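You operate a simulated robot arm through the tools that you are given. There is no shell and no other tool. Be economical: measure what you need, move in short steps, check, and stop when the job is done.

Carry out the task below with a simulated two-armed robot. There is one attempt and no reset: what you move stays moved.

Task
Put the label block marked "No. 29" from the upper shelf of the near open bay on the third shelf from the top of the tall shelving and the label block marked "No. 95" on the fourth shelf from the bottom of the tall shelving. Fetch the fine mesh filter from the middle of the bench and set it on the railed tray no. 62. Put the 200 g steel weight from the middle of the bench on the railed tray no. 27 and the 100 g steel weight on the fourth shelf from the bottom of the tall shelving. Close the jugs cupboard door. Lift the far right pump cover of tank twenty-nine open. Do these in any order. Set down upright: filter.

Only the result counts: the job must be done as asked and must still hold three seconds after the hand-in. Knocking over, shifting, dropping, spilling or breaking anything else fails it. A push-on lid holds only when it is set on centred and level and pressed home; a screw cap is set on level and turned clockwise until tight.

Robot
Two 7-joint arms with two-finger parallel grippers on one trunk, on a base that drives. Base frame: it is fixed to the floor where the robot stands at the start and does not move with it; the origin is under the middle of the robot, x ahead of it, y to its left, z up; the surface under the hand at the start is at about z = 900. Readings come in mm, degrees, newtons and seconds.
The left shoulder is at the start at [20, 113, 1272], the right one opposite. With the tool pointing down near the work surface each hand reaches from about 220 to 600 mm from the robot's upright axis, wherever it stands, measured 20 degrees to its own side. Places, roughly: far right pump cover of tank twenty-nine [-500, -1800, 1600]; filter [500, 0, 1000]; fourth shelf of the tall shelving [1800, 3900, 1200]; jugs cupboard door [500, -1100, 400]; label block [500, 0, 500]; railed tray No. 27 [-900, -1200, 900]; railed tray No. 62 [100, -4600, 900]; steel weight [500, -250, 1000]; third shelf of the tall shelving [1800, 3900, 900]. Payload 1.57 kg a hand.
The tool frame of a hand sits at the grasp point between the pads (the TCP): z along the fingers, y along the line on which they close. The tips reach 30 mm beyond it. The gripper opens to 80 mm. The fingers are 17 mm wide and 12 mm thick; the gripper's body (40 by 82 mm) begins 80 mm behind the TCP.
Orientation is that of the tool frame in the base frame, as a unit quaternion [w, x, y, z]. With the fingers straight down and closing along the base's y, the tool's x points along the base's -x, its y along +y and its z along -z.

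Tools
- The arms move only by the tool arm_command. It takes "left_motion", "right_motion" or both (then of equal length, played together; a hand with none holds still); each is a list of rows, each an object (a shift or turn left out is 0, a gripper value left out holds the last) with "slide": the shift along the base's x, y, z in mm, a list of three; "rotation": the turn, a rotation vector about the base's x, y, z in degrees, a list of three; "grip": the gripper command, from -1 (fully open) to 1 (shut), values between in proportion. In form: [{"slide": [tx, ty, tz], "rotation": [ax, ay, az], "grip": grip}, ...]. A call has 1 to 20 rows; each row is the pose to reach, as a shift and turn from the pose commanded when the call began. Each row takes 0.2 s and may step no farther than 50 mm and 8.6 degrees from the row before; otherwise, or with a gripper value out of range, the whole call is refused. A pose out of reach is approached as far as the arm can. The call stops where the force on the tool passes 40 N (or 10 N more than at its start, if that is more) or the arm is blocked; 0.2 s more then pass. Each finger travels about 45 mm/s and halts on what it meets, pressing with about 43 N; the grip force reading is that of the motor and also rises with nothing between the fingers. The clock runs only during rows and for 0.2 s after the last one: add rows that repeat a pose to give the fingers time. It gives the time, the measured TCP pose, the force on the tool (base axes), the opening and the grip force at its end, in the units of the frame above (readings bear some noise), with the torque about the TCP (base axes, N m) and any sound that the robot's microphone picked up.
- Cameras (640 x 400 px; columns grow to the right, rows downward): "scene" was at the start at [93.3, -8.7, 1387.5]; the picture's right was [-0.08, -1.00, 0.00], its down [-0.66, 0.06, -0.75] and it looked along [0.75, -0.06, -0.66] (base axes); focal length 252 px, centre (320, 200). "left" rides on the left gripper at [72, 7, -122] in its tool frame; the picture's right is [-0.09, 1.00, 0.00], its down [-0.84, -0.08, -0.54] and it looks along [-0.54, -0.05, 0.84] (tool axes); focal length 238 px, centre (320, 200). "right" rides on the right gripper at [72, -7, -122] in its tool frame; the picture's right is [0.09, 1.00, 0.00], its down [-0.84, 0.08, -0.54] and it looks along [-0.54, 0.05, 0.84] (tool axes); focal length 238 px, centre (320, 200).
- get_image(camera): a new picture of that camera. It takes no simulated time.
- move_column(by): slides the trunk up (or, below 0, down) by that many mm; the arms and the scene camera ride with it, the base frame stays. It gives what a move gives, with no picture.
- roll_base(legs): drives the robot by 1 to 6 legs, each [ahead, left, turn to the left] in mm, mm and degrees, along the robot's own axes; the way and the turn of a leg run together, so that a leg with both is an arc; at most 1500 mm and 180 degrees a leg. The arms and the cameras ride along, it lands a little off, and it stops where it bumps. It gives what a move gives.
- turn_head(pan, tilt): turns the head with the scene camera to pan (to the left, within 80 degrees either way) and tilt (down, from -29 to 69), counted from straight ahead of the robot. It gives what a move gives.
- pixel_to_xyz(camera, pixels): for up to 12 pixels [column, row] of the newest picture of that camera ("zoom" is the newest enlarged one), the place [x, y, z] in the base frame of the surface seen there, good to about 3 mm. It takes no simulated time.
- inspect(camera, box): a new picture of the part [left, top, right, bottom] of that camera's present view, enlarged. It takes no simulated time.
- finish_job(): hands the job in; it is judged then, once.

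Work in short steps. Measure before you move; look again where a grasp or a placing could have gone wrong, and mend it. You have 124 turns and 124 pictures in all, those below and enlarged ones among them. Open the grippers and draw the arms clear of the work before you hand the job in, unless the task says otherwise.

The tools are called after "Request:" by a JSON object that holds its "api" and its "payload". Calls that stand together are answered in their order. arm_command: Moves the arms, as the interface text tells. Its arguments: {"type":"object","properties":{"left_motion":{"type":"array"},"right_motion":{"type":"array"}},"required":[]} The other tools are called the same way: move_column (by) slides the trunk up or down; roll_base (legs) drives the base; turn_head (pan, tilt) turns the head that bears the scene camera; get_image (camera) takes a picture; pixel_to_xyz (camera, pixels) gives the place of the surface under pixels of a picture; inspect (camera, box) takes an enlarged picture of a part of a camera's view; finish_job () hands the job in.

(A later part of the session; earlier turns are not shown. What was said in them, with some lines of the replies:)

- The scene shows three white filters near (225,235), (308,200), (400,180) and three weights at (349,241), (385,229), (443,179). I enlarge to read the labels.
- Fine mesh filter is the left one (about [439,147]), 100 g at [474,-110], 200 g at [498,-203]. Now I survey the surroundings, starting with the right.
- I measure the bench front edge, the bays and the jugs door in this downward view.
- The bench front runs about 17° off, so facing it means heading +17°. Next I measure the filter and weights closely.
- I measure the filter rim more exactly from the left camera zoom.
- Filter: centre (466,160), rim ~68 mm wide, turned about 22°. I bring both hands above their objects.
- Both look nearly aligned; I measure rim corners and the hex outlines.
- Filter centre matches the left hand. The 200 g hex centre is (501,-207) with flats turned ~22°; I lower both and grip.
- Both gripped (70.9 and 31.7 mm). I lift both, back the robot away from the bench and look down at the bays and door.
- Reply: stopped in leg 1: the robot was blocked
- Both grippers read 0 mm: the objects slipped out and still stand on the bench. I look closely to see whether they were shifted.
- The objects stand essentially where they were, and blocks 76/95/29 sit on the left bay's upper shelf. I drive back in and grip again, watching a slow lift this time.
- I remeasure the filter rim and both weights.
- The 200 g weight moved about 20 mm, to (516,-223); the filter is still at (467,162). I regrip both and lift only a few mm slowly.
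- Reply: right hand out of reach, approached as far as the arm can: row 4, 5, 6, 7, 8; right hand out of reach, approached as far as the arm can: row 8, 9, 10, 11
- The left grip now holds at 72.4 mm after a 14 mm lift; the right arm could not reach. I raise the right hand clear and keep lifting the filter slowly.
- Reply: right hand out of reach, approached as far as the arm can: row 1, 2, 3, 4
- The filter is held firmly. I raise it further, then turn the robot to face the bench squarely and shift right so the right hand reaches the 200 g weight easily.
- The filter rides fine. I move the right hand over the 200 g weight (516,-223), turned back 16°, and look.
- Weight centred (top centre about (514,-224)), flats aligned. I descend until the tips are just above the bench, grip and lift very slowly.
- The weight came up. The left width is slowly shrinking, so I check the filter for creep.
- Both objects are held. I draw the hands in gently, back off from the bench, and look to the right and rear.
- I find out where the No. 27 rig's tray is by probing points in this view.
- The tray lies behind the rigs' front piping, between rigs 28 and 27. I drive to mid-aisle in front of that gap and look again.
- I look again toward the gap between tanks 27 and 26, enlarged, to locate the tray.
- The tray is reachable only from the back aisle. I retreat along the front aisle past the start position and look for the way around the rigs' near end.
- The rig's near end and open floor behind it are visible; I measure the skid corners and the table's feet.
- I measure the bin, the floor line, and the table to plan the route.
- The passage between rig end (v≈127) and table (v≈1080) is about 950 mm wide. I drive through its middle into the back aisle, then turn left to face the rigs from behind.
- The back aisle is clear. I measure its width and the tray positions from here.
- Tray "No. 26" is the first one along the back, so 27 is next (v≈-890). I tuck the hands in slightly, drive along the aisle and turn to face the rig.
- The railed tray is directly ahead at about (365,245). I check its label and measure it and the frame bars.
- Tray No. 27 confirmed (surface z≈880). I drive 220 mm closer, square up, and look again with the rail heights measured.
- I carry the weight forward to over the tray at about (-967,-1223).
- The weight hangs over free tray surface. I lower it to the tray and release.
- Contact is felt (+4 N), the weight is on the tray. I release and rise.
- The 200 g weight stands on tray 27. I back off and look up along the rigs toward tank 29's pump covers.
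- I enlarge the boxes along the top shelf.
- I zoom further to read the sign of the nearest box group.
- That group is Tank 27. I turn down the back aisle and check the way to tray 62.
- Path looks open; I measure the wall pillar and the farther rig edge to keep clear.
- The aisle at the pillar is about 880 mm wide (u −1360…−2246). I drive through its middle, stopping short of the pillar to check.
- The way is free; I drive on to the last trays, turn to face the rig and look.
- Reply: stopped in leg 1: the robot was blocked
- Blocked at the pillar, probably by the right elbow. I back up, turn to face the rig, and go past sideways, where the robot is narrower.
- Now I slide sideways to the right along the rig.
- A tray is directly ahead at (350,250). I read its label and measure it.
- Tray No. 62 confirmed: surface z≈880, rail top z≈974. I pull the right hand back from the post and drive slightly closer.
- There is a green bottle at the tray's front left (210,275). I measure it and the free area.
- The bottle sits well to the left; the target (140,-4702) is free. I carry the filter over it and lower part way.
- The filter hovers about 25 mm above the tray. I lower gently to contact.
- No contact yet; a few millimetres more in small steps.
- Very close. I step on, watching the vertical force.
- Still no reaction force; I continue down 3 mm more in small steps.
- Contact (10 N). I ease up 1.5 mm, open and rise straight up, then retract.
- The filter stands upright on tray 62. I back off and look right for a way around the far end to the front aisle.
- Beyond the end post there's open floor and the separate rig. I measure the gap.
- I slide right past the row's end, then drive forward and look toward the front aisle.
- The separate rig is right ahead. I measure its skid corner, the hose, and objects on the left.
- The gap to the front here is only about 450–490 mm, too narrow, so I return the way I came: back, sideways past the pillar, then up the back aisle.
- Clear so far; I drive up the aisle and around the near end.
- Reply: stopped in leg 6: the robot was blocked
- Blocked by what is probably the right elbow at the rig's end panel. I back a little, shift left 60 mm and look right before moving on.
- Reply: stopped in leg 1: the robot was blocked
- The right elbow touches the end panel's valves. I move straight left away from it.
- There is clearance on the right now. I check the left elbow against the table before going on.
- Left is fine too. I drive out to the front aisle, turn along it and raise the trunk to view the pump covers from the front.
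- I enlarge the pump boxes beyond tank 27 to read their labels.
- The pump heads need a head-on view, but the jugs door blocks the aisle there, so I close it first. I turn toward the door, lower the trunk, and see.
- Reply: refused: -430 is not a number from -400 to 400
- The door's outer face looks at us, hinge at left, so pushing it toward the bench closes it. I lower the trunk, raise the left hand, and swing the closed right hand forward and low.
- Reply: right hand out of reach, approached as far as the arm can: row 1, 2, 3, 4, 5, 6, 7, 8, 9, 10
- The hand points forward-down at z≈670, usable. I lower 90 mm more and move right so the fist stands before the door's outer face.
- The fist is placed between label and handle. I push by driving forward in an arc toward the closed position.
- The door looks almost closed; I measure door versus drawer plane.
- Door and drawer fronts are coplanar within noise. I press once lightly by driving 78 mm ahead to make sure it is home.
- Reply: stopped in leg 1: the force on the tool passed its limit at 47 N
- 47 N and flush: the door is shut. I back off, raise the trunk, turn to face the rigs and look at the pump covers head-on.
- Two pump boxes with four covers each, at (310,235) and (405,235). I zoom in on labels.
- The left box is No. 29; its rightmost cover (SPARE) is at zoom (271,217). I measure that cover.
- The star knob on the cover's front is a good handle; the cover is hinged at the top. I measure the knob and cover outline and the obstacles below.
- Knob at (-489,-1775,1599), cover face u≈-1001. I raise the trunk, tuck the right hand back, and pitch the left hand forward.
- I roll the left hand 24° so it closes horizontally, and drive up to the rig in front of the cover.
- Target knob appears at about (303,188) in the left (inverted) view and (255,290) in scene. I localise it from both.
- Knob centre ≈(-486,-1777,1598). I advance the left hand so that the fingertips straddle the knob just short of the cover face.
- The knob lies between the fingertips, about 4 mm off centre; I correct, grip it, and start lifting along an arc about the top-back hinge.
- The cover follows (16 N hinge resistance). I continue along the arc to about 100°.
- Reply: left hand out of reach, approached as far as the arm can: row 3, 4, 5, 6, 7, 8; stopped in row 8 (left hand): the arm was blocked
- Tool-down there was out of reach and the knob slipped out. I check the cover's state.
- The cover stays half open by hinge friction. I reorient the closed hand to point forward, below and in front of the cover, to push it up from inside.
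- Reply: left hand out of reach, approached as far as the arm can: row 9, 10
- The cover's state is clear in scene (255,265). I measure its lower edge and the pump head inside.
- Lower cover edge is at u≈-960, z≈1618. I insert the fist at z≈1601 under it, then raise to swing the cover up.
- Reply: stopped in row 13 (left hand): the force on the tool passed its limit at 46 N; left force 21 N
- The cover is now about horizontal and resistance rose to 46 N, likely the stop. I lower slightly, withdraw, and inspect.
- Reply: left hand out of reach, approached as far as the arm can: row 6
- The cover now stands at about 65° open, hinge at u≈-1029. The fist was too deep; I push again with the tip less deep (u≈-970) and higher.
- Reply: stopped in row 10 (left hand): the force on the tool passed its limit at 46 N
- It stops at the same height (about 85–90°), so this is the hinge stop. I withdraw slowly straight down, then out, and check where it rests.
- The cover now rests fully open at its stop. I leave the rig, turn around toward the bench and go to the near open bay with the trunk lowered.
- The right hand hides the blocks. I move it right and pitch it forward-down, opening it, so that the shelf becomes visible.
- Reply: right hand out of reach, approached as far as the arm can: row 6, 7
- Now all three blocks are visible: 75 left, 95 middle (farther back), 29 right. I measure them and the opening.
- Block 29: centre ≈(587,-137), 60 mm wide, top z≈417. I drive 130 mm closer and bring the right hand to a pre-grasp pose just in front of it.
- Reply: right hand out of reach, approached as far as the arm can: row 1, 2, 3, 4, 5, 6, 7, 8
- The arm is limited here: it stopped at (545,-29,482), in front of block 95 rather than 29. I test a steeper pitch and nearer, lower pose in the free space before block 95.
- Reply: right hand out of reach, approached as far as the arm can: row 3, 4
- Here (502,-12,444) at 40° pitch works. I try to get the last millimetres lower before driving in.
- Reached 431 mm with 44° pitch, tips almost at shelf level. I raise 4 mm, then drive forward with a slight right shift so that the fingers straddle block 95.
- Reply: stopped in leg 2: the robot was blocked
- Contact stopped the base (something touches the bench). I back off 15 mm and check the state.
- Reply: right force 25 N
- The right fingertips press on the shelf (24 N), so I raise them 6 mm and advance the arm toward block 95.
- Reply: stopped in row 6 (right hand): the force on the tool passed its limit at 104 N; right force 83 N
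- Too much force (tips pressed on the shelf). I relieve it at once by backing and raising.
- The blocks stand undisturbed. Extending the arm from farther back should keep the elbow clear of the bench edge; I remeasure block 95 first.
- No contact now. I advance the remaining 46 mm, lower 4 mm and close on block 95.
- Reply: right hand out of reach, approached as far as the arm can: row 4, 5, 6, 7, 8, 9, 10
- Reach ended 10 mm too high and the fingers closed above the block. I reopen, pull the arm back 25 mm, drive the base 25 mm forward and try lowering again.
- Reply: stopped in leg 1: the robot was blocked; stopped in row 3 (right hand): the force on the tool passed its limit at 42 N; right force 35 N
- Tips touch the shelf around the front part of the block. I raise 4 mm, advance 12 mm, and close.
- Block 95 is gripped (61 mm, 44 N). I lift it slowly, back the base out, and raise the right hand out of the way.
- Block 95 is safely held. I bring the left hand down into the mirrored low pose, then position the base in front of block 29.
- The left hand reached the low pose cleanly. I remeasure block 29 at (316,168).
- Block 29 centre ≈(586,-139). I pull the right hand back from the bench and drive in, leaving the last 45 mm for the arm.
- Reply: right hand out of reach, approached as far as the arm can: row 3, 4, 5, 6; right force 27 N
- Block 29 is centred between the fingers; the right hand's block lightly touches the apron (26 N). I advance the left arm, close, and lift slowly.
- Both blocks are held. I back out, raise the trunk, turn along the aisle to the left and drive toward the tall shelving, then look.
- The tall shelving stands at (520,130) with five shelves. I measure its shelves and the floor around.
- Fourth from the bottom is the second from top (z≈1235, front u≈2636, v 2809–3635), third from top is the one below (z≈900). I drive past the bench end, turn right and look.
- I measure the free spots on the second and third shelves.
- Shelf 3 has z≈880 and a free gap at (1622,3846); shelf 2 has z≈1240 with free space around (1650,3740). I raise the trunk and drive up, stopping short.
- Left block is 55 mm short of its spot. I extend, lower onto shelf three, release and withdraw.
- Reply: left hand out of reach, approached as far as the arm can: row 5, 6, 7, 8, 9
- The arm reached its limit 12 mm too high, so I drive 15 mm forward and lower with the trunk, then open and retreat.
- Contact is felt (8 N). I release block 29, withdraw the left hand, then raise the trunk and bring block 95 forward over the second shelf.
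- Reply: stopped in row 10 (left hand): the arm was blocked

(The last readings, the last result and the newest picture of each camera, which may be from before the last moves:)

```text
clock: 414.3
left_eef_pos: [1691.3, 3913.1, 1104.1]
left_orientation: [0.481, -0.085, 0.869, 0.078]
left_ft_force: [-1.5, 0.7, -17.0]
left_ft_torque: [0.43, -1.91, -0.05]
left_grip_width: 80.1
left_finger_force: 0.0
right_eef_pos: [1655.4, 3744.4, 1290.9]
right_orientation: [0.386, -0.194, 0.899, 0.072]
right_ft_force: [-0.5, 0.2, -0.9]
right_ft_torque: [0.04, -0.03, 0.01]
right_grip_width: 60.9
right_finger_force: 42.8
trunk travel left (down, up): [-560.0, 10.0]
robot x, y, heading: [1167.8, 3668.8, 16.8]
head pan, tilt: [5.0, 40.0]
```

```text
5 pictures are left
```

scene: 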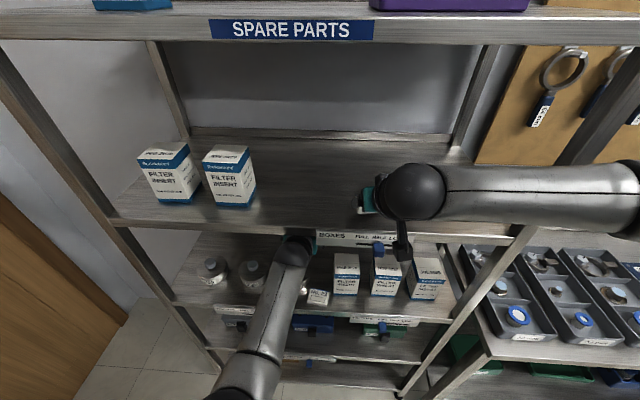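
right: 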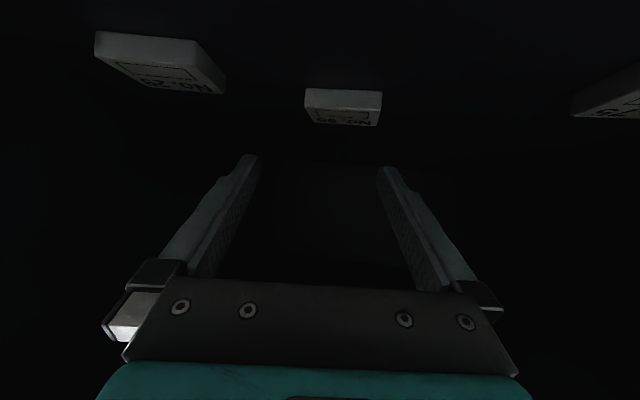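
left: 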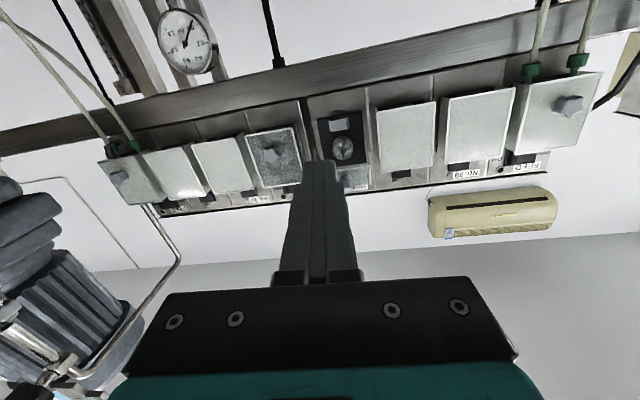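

Block 29 stands on shelf three. I lower block 95 onto the second shelf with the trunk (which also frees the left hand), open, and back straight out.

Request:
{"api": "move_column", "payload": {"by": -24}}

Request:
{"api": "arm_command", "payload": {"right_motion": [{"grip": 0.3}, {"grip": -0.5}, {"grip": -1}, {"grip": -1}, {"grip": -1}]}}

Request:
{"api": "move_column", "payload": {"by": 3}}

Request:
{"api": "roll_base", "payload": {"legs": [[-60, 0, 0], [-500, 0, 0]]}}

Request:
{"api": "get_image", "payload": {"camera": "scene"}}

```text
clock: 415.0
left_eef_pos: [1691.1, 3913.4, 1079.0]
left_orientation: [0.482, -0.084, 0.869, 0.077]
left_ft_force: [0.4, 0.1, 0.3]
left_ft_torque: [0.0, 0.01, 0.0]
left_grip_width: 80.1
left_finger_force: 0.1
right_eef_pos: [1655.7, 3744.0, 1270.4]
right_orientation: [0.388, -0.193, 0.898, 0.072]
right_ft_force: [1.5, -0.1, 9.4]
right_ft_torque: [0.46, -0.33, -0.09]
right_grip_width: 60.8
right_finger_force: 42.6
trunk travel left (down, up): [-536.0, 34.0]
robot x, y, heading: [1167.3, 3667.1, 16.8]
head pan, tilt: [5.0, 40.0]
```

```text
clock: 416.2
left_eef_pos: [1691.9, 3913.4, 1079.2]
left_orientation: [0.482, -0.083, 0.869, 0.078]
left_ft_force: [-0.2, 0.5, -0.5]
left_ft_torque: [0.02, -0.01, 0.0]
left_grip_width: 79.9
left_finger_force: 0.1
right_eef_pos: [1655.1, 3744.6, 1267.8]
right_orientation: [0.384, -0.194, 0.9, 0.071]
right_ft_force: [-1.5, -3.2, 6.2]
right_ft_torque: [0.13, 0.02, 0.11]
right_grip_width: 76.9
right_finger_force: 0.0
trunk travel left (down, up): [-536.0, 34.0]
robot x, y, heading: [1168.4, 3667.1, 16.5]
head pan, tilt: [5.0, 40.0]
```

```text
clock: 416.7
left_eef_pos: [1691.0, 3914.5, 1082.1]
left_orientation: [0.482, -0.085, 0.868, 0.078]
left_ft_force: [-0.1, -0.1, -0.1]
left_ft_torque: [-0.02, -0.01, 0.0]
left_grip_width: 79.8
left_finger_force: 0.1
right_eef_pos: [1655.1, 3743.4, 1271.0]
right_orientation: [0.384, -0.194, 0.9, 0.072]
right_ft_force: [0.4, -0.3, -0.3]
right_ft_torque: [-0.02, -0.01, 0.05]
right_grip_width: 79.7
right_finger_force: 0.0
trunk travel left (down, up): [-539.0, 31.0]
robot x, y, heading: [1165.6, 3669.8, 16.6]
head pan, tilt: [5.0, 40.0]
```

```text
clock: 420.2
left_eef_pos: [1158.2, 3755.5, 1082.5]
left_orientation: [0.482, -0.084, 0.869, 0.078]
left_ft_force: [0.4, 0.2, 0.2]
left_ft_torque: [0.0, -0.02, 0.0]
left_grip_width: 79.9
left_finger_force: 0.0
right_eef_pos: [1121.4, 3584.1, 1271.4]
right_orientation: [0.386, -0.194, 0.899, 0.07]
right_ft_force: [-0.8, -0.8, 0.0]
right_ft_torque: [0.0, -0.02, -0.01]
right_grip_width: 80.0
right_finger_force: 0.1
trunk travel left (down, up): [-539.0, 31.0]
robot x, y, heading: [630.7, 3511.1, 16.7]
head pan, tilt: [5.0, 40.0]
```

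```text
4 pictures are left
```

scene: 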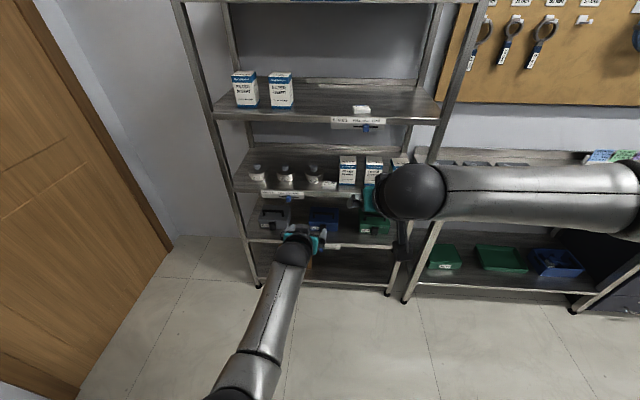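

Both blocks are placed: 95 at (361,110) on the second shelf, 29 at (328,185) on the third. Now the 100 g weight: I turn the right hand to point straight down, raise the left hand, and drive back to the bench.

Request:
{"api": "arm_command", "payload": {"right_motion": [{"rotation": [-3, 7.2, 0]}, {"rotation": [-6, 14.3, 0]}, {"rotation": [-8.9, 21.5, 0]}, {"rotation": [-11.9, 28.6, 0]}, {"rotation": [-14.8, 35.7, 0]}, {"rotation": [-17.8, 42.9, 0]}], "left_motion": [{"slide": [0, 0, 25]}, {"slide": [0, 0, 50]}, {"slide": [0, 0, 75]}, {"slide": [0, 0, 100]}, {"slide": [0, 0, 125]}, {"slide": [0, 0, 150]}]}}

Request:
{"api": "arm_command", "payload": {"right_motion": [{"rotation": [0, 0, -7], "grip": -0.5}, {"rotation": [0, 0, -14]}, {"rotation": [0, 0, -20.5]}]}}

Request:
{"api": "roll_base", "payload": {"legs": [[-980, 0, 0], [-970, 0, 0], [0, -1100, 0], [0, -1100, 0], [0, -1090, 0]]}}

```text
clock: 421.6
left_eef_pos: [1154.6, 3760.8, 1228.7]
left_orientation: [0.478, -0.084, 0.87, 0.085]
left_ft_force: [0.5, -0.4, -0.1]
left_ft_torque: [0.0, 0.01, -0.01]
left_grip_width: 79.8
left_finger_force: 0.0
right_eef_pos: [1121.9, 3585.3, 1270.5]
right_orientation: [-0.004, -0.21, 0.978, -0.001]
right_ft_force: [-0.4, -1.0, -0.7]
right_ft_torque: [0.04, 0.01, 0.0]
right_grip_width: 79.9
right_finger_force: 0.1
trunk travel left (down, up): [-539.0, 31.0]
robot x, y, heading: [626.8, 3510.2, 16.5]
head pan, tilt: [5.0, 40.0]
```

```text
clock: 422.4
left_eef_pos: [1156.3, 3761.0, 1231.4]
left_orientation: [0.48, -0.084, 0.869, 0.085]
left_ft_force: [-0.1, 0.0, 0.0]
left_ft_torque: [0.0, -0.01, 0.01]
left_grip_width: 80.1
left_finger_force: 0.2
right_eef_pos: [1123.4, 3584.2, 1271.1]
right_orientation: [-0.003, -0.032, 0.999, 0.001]
right_ft_force: [0.1, 0.5, 0.3]
right_ft_torque: [0.0, 0.04, -0.06]
right_grip_width: 60.3
right_finger_force: 0.1
trunk travel left (down, up): [-539.0, 31.0]
robot x, y, heading: [632.8, 3511.0, 16.6]
head pan, tilt: [5.0, 40.0]
```

```text
clock: 447.9
left_eef_pos: [195.4, 61.7, 1231.2]
left_orientation: [0.48, -0.084, 0.869, 0.086]
left_ft_force: [-0.3, 1.0, 0.3]
left_ft_torque: [-0.01, -0.01, 0.05]
left_grip_width: 80.0
left_finger_force: 0.0
right_eef_pos: [162.1, -114.7, 1270.9]
right_orientation: [-0.004, -0.034, 0.999, 0.001]
right_ft_force: [-0.4, -0.3, -0.1]
right_ft_torque: [0.0, 0.02, -0.02]
right_grip_width: 60.0
right_finger_force: 0.1
trunk travel left (down, up): [-539.0, 31.0]
robot x, y, heading: [-325.0, -189.4, 16.6]
head pan, tilt: [5.0, 40.0]
```

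I lower the trunk moderately and place the right hand above the 100 g weight.

Request:
{"api": "move_column", "payload": {"by": -140}}

Request:
{"api": "roll_base", "payload": {"legs": [[0, -84, 0], [296, 0, 0]]}}

Request:
{"api": "arm_command", "payload": {"right_motion": [{"slide": [0, 0, -30]}, {"slide": [0, 0, -70]}]}}

Request:
{"api": "inspect", "payload": {"camera": "right", "box": [220, 60, 460, 210]}}

Request:
{"api": "pixel_to_xyz", "payload": {"camera": "zoom", "pixels": [[260, 150], [260, 180], [260, 210], [260, 240], [230, 180], [290, 180], [230, 210], [290, 210], [320, 200], [200, 200]]}}

```text
clock: 449.5
left_eef_pos: [195.9, 64.3, 1091.3]
left_orientation: [0.48, -0.084, 0.869, 0.087]
left_ft_force: [0.0, -0.3, 0.8]
left_ft_torque: [0.01, -0.02, 0.02]
left_grip_width: 80.2
left_finger_force: 0.1
right_eef_pos: [161.1, -113.3, 1131.5]
right_orientation: [-0.002, -0.034, 0.999, 0.001]
right_ft_force: [0.5, 0.7, 0.0]
right_ft_torque: [-0.01, -0.01, -0.02]
right_grip_width: 59.9
right_finger_force: 0.0
trunk travel left (down, up): [-399.0, 171.0]
robot x, y, heading: [-327.2, -188.2, 16.9]
head pan, tilt: [5.0, 40.0]
```

```text
clock: 452.2
left_eef_pos: [503.5, 65.7, 1091.1]
left_orientation: [0.48, -0.083, 0.869, 0.086]
left_ft_force: [-0.2, 0.0, 0.8]
left_ft_torque: [0.01, 0.01, -0.02]
left_grip_width: 79.8
left_finger_force: 0.1
right_eef_pos: [469.9, -111.6, 1131.7]
right_orientation: [-0.003, -0.034, 0.999, 0.001]
right_ft_force: [0.4, 0.0, 0.5]
right_ft_torque: [0.0, 0.03, 0.01]
right_grip_width: 60.2
right_finger_force: 0.0
trunk travel left (down, up): [-399.0, 171.0]
robot x, y, heading: [-19.8, -187.0, 16.4]
head pan, tilt: [5.0, 40.0]
```

```text
clock: 452.8
left_eef_pos: [503.3, 66.9, 1090.5]
left_orientation: [0.48, -0.083, 0.869, 0.087]
left_ft_force: [0.3, -0.7, -1.2]
left_ft_torque: [0.03, 0.0, 0.01]
left_grip_width: 80.0
left_finger_force: 0.1
right_eef_pos: [469.9, -110.7, 1060.9]
right_orientation: [-0.002, -0.032, 0.999, 0.001]
right_ft_force: [-0.1, -0.2, 0.7]
right_ft_torque: [-0.03, 0.0, 0.0]
right_grip_width: 59.9
right_finger_force: 0.1
trunk travel left (down, up): [-399.0, 171.0]
robot x, y, heading: [-21.2, -184.8, 16.6]
head pan, tilt: [5.0, 40.0]
```

```text
2.67 times, centred on (340, 135) of right
```

zoom: 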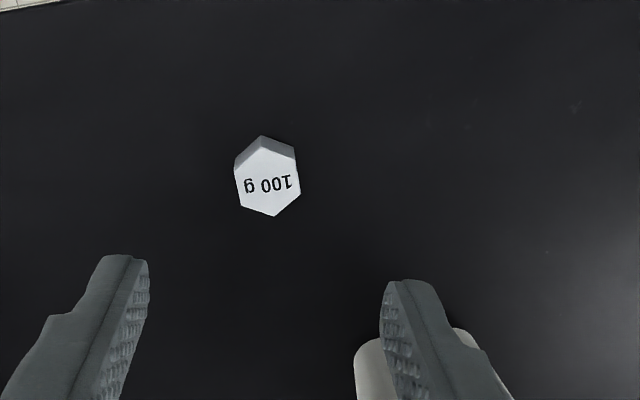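

```text
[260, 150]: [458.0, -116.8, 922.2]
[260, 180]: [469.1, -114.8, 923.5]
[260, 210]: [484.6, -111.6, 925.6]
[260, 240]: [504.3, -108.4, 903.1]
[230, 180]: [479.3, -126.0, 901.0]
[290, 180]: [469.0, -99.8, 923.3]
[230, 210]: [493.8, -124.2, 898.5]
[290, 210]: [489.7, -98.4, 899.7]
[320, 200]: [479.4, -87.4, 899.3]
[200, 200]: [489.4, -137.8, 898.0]
```

The weight's top centre is (468.5,-112), flats turned about 9° from the hand. I align, descend, grip and lift slowly.

Request:
{"api": "arm_command", "payload": {"right_motion": [{"slide": [-1, -1, -35], "rotation": [0, 0, 5]}, {"slide": [-1.5, -1.3, -75], "rotation": [0, 0, 9]}, {"slide": [-1.5, -1.3, -110], "rotation": [0, 0, 9]}, {"slide": [-1.5, -1.3, -129], "rotation": [0, 0, 9]}, {"slide": [-1.5, -1.3, -129], "rotation": [0, 0, 9], "grip": 0.2}, {"slide": [-1.5, -1.3, -129], "rotation": [0, 0, 9], "grip": 1}, {"slide": [-1.5, -1.3, -129], "rotation": [0, 0, 9], "grip": 1}, {"slide": [-1.5, -1.3, -129], "rotation": [0, 0, 9], "grip": 1}, {"slide": [-1.5, -1.3, -129], "rotation": [0, 0, 9], "grip": 1}, {"slide": [-1.5, -1.3, -128], "rotation": [0, 0, 9]}, {"slide": [-1.5, -1.3, -126], "rotation": [0, 0, 9]}, {"slide": [-1.5, -1.3, -123], "rotation": [0, 0, 9]}, {"slide": [-1.5, -1.3, -119], "rotation": [0, 0, 9]}, {"slide": [-1.5, -1.3, -113], "rotation": [0, 0, 9]}, {"slide": [-1.5, -1.3, -105], "rotation": [0, 0, 9]}, {"slide": [-1.5, -1.3, -93], "rotation": [0, 0, 9]}, {"slide": [-1.5, -1.3, -78], "rotation": [0, 0, 9]}, {"slide": [-1.5, -1.3, -60], "rotation": [0, 0, 9]}, {"slide": [-1.5, -1.3, -40], "rotation": [0, 0, 9]}, {"slide": [-1.5, -1.3, -15], "rotation": [0, 0, 9]}]}}

Request:
{"api": "arm_command", "payload": {"right_motion": [{"slide": [0, 0, 20]}, {"slide": [0, 0, 50]}, {"slide": [0, 0, 85]}]}}

```text
clock: 457.0
left_eef_pos: [503.2, 67.1, 1091.1]
left_orientation: [0.48, -0.084, 0.869, 0.087]
left_ft_force: [0.1, 0.8, 0.1]
left_ft_torque: [-0.05, -0.01, 0.0]
left_grip_width: 79.8
left_finger_force: 0.2
right_eef_pos: [467.4, -112.7, 1046.5]
right_orientation: [-0.003, -0.111, 0.994, 0.0]
right_ft_force: [0.3, 1.0, -1.0]
right_ft_torque: [0.02, -0.02, 0.03]
right_grip_width: 24.6
right_finger_force: 37.1
trunk travel left (down, up): [-399.0, 171.0]
robot x, y, heading: [-20.2, -184.6, 16.6]
head pan, tilt: [5.0, 40.0]
```

```text
clock: 457.8
left_eef_pos: [503.6, 66.5, 1091.4]
left_orientation: [0.48, -0.083, 0.869, 0.086]
left_ft_force: [0.3, -0.3, -0.8]
left_ft_torque: [-0.02, -0.01, 0.01]
left_grip_width: 80.1
left_finger_force: 0.1
right_eef_pos: [468.0, -112.8, 1131.6]
right_orientation: [-0.004, -0.111, 0.994, 0.0]
right_ft_force: [-0.5, 0.3, -1.1]
right_ft_torque: [-0.02, 0.02, 0.02]
right_grip_width: 24.5
right_finger_force: 36.4
trunk travel left (down, up): [-399.0, 171.0]
robot x, y, heading: [-20.1, -188.1, 16.8]
head pan, tilt: [5.0, 40.0]
```

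The 100 g weight is held (24.5 mm). I raise it further, lower the left hand a little so that it will pass between shelves, and drive back to the shelving.

Request:
{"api": "arm_command", "payload": {"right_motion": [{"slide": [0, 0, 20]}, {"slide": [0, 0, 45]}, {"slide": [0, 0, 75]}, {"slide": [0, 0, 105]}, {"slide": [0, 0, 135]}, {"slide": [0, 0, 165]}]}}

Request:
{"api": "roll_base", "payload": {"legs": [[-290, 0, 0], [0, 1100, 0], [0, 1100, 0], [0, 1086, 0], [1240, 0, 0], [1200, 0, 0]]}}

Request:
{"api": "arm_command", "payload": {"left_motion": [{"slide": [0, 0, -15]}, {"slide": [0, 0, -30]}, {"slide": [0, 0, -45]}]}}

Request:
{"api": "get_image", "payload": {"camera": "scene"}}

```text
clock: 459.2
left_eef_pos: [502.9, 66.6, 1091.3]
left_orientation: [0.481, -0.083, 0.869, 0.086]
left_ft_force: [-0.4, 0.1, -0.2]
left_ft_torque: [-0.04, 0.01, -0.02]
left_grip_width: 79.5
left_finger_force: 0.0
right_eef_pos: [467.3, -113.4, 1296.0]
right_orientation: [-0.003, -0.112, 0.994, 0.0]
right_ft_force: [0.5, 0.2, -0.7]
right_ft_torque: [0.0, -0.04, -0.01]
right_grip_width: 24.5
right_finger_force: 36.1
trunk travel left (down, up): [-399.0, 171.0]
robot x, y, heading: [-19.7, -190.6, 16.5]
head pan, tilt: [5.0, 40.0]
```

```text
clock: 488.4
left_eef_pos: [1646.6, 3795.8, 1091.2]
left_orientation: [0.481, -0.076, 0.869, 0.082]
left_ft_force: [0.3, 0.0, 1.4]
left_ft_torque: [-0.01, 0.01, 0.02]
left_grip_width: 80.0
left_finger_force: 0.0
right_eef_pos: [1609.3, 3618.0, 1295.2]
right_orientation: [-0.004, -0.105, 0.994, 0.0]
right_ft_force: [0.2, 0.3, -1.1]
right_ft_torque: [0.0, 0.0, -0.02]
right_grip_width: 24.8
right_finger_force: 36.5
trunk travel left (down, up): [-399.0, 171.0]
robot x, y, heading: [1117.7, 3549.0, 15.8]
head pan, tilt: [5.0, 40.0]
```

```text
clock: 489.2
left_eef_pos: [1647.2, 3797.8, 1046.1]
left_orientation: [0.481, -0.077, 0.869, 0.083]
left_ft_force: [-0.5, -0.2, 0.5]
left_ft_torque: [0.0, 0.0, 0.01]
left_grip_width: 79.9
left_finger_force: 0.0
right_eef_pos: [1608.4, 3617.5, 1295.3]
right_orientation: [-0.003, -0.104, 0.995, 0.0]
right_ft_force: [-0.9, 0.3, -0.3]
right_ft_torque: [0.0, 0.01, -0.01]
right_grip_width: 24.8
right_finger_force: 36.6
trunk travel left (down, up): [-399.0, 171.0]
robot x, y, heading: [1119.9, 3550.6, 15.6]
head pan, tilt: [5.0, 40.0]
```

```text
2 pictures are left
```

scene: 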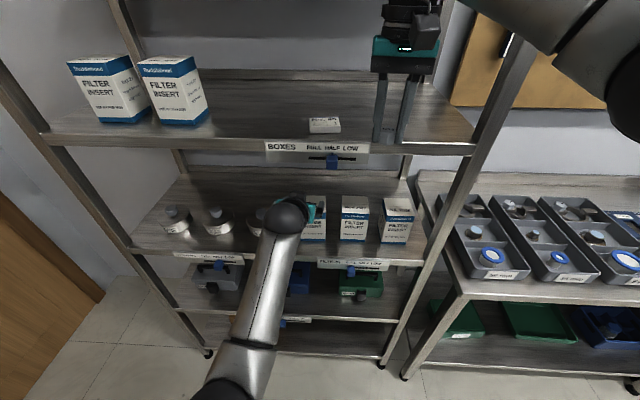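

The weight hangs before the second shelf, right of block 95. I raise the left hand slightly, drive 60 mm forward, extend the right arm 40 mm and lower to the shelf.

Request:
{"api": "arm_command", "payload": {"left_motion": [{"slide": [0, 0, 12]}, {"slide": [0, 0, 25]}]}}

Request:
{"api": "roll_base", "payload": {"legs": [[60, 0, 0]]}}

Request:
{"api": "arm_command", "payload": {"right_motion": [{"slide": [10, 3, 0]}, {"slide": [25, 7, 0]}, {"slide": [38, 11, 0]}, {"slide": [38, 11, -8]}, {"slide": [38, 11, -15]}, {"slide": [38, 11, -20]}, {"slide": [38, 11, -22]}, {"slide": [38, 11, -24]}]}}

```text
clock: 489.8
left_eef_pos: [1645.6, 3796.0, 1070.2]
left_orientation: [0.481, -0.077, 0.87, 0.083]
left_ft_force: [0.3, -0.8, -0.3]
left_ft_torque: [0.02, -0.01, -0.01]
left_grip_width: 79.8
left_finger_force: 0.0
right_eef_pos: [1608.8, 3618.3, 1294.9]
right_orientation: [-0.003, -0.105, 0.994, 0.001]
right_ft_force: [-0.1, -0.1, -1.2]
right_ft_torque: [0.02, 0.0, 0.01]
right_grip_width: 24.4
right_finger_force: 36.5
trunk travel left (down, up): [-399.0, 171.0]
robot x, y, heading: [1120.9, 3550.3, 15.7]
head pan, tilt: [5.0, 40.0]
```

```text
clock: 490.8
left_eef_pos: [1705.1, 3813.7, 1069.9]
left_orientation: [0.48, -0.077, 0.87, 0.083]
left_ft_force: [0.2, 0.6, -0.7]
left_ft_torque: [0.02, 0.01, -0.04]
left_grip_width: 80.2
left_finger_force: 0.1
right_eef_pos: [1666.9, 3634.4, 1295.4]
right_orientation: [-0.004, -0.105, 0.994, 0.001]
right_ft_force: [0.2, 1.1, -1.7]
right_ft_torque: [0.0, 0.03, 0.0]
right_grip_width: 24.7
right_finger_force: 35.9
trunk travel left (down, up): [-399.0, 171.0]
robot x, y, heading: [1180.5, 3572.7, 15.8]
head pan, tilt: [5.0, 40.0]
```

```text
clock: 492.6
left_eef_pos: [1703.8, 3813.3, 1070.6]
left_orientation: [0.48, -0.078, 0.87, 0.083]
left_ft_force: [-0.3, 0.1, -0.4]
left_ft_torque: [0.0, 0.02, 0.03]
left_grip_width: 80.3
left_finger_force: 0.1
right_eef_pos: [1704.7, 3646.1, 1272.7]
right_orientation: [-0.002, -0.105, 0.994, 0.001]
right_ft_force: [0.9, 0.4, 1.5]
right_ft_torque: [0.0, 0.0, -0.03]
right_grip_width: 24.5
right_finger_force: 36.9
trunk travel left (down, up): [-399.0, 171.0]
robot x, y, heading: [1175.8, 3566.6, 15.8]
head pan, tilt: [5.0, 40.0]
5 turns are left
```

Contact is just made. I lower 1 mm more, release, rise, back out, and take a picture of the result.

Request:
{"api": "arm_command", "payload": {"right_motion": [{"slide": [0, 0, -1]}, {"slide": [0, 0, -1], "grip": 0.2}, {"slide": [0, 0, -1], "grip": -0.3}, {"slide": [0, 0, -1], "grip": -0.4}, {"slide": [0, 0, -1], "grip": -0.4}, {"slide": [0, 0, 8]}, {"slide": [0, 0, 25]}, {"slide": [0, 0, 45]}]}}

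Request:
{"api": "roll_base", "payload": {"legs": [[-150, 0, 0], [-450, 0, 0]]}}

Request:
{"api": "inspect", "payload": {"camera": "scene", "box": [160, 40, 480, 240]}}

```text
clock: 494.4
left_eef_pos: [1703.2, 3813.8, 1070.7]
left_orientation: [0.48, -0.077, 0.87, 0.083]
left_ft_force: [0.1, -0.5, -0.7]
left_ft_torque: [-0.03, -0.05, -0.02]
left_grip_width: 79.9
left_finger_force: 0.1
right_eef_pos: [1703.8, 3646.4, 1317.5]
right_orientation: [-0.002, -0.105, 0.994, 0.001]
right_ft_force: [-0.1, -0.9, 0.4]
right_ft_torque: [0.0, -0.02, 0.03]
right_grip_width: 55.9
right_finger_force: 0.1
trunk travel left (down, up): [-399.0, 171.0]
robot x, y, heading: [1178.1, 3568.0, 15.7]
head pan, tilt: [5.0, 40.0]
```

```text
clock: 498.1
left_eef_pos: [1127.3, 3649.3, 1072.3]
left_orientation: [0.481, -0.077, 0.869, 0.083]
left_ft_force: [-0.7, -0.8, -0.5]
left_ft_torque: [0.02, 0.0, 0.03]
left_grip_width: 80.0
left_finger_force: 0.0
right_eef_pos: [1127.3, 3481.4, 1317.7]
right_orientation: [-0.003, -0.103, 0.995, 0.001]
right_ft_force: [0.2, -0.3, 0.1]
right_ft_torque: [0.02, 0.0, -0.02]
right_grip_width: 55.8
right_finger_force: 0.0
trunk travel left (down, up): [-399.0, 171.0]
robot x, y, heading: [601.1, 3400.5, 15.8]
head pan, tilt: [5.0, 40.0]
```

```text
2.00 times, centred on (320, 140) of scene
4 turns are left
```

zoom: 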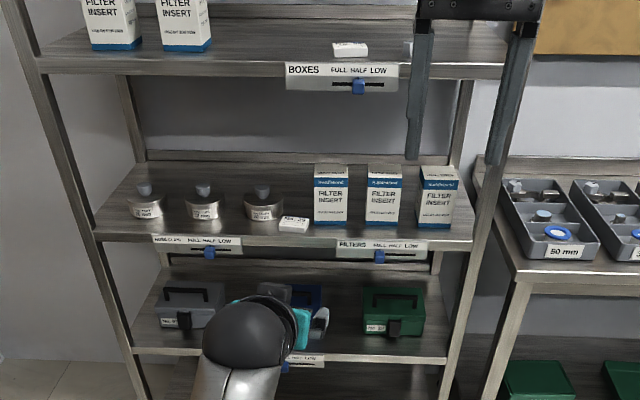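

The picture shows block 29 on the third shelf, block 95 on the second, and the weight's edge visible beside the right finger. The grippers are open and clear of the shelving, so I hand in.

Request:
{"api": "finish_job", "payload": {}}

```text
The job is handed in.
```

I carried out every part of the task and handed the job in; I haven't seen the judgement.

- **Label blocks:** No. 29 is on the third shelf from the top and No. 95 on the fourth shelf from the bottom. The last picture shows both.
- **100 g weight:** It is on the fourth shelf from the bottom, to the right of block 95. In the last picture the right finger mostly hides it. I relied on feeling contact with the shelf before I let go.
- **Fine mesh filter:** It stands upright on tray no. 62.
- **200 g weight:** It is on tray no. 27.
- **Jugs cupboard door:** It is shut. I pressed it home with about 47 N, and its front is level with the drawer and the next door.
- **Pump cover of tank 29:** The rightmost cover (labelled SPARE) is open to its stop, at roughly 80–90°, and stayed there when I withdrew. I took "far right" to mean the rightmost of that tank's four covers.

These contacts could count against the job:

- **Rig end panel:** My right elbow pressed against the valve handles on the end panel of the rig row. I did not check whether any handle turned.
- **Open bay:** While picking up block 95, the fingers pressed on the shelf with up to about 104 N.
- **Tall shelving:** The left hand touched the underside of a shelf with about 17 N.
- **Driving:** The base was also stopped by contact behind the start position, at the wall pillar in the back aisle, and at the bench front.

The pictures I took afterwards around the open bay and the tall shelving showed nothing moved. I took none at the pillar or behind the start position.
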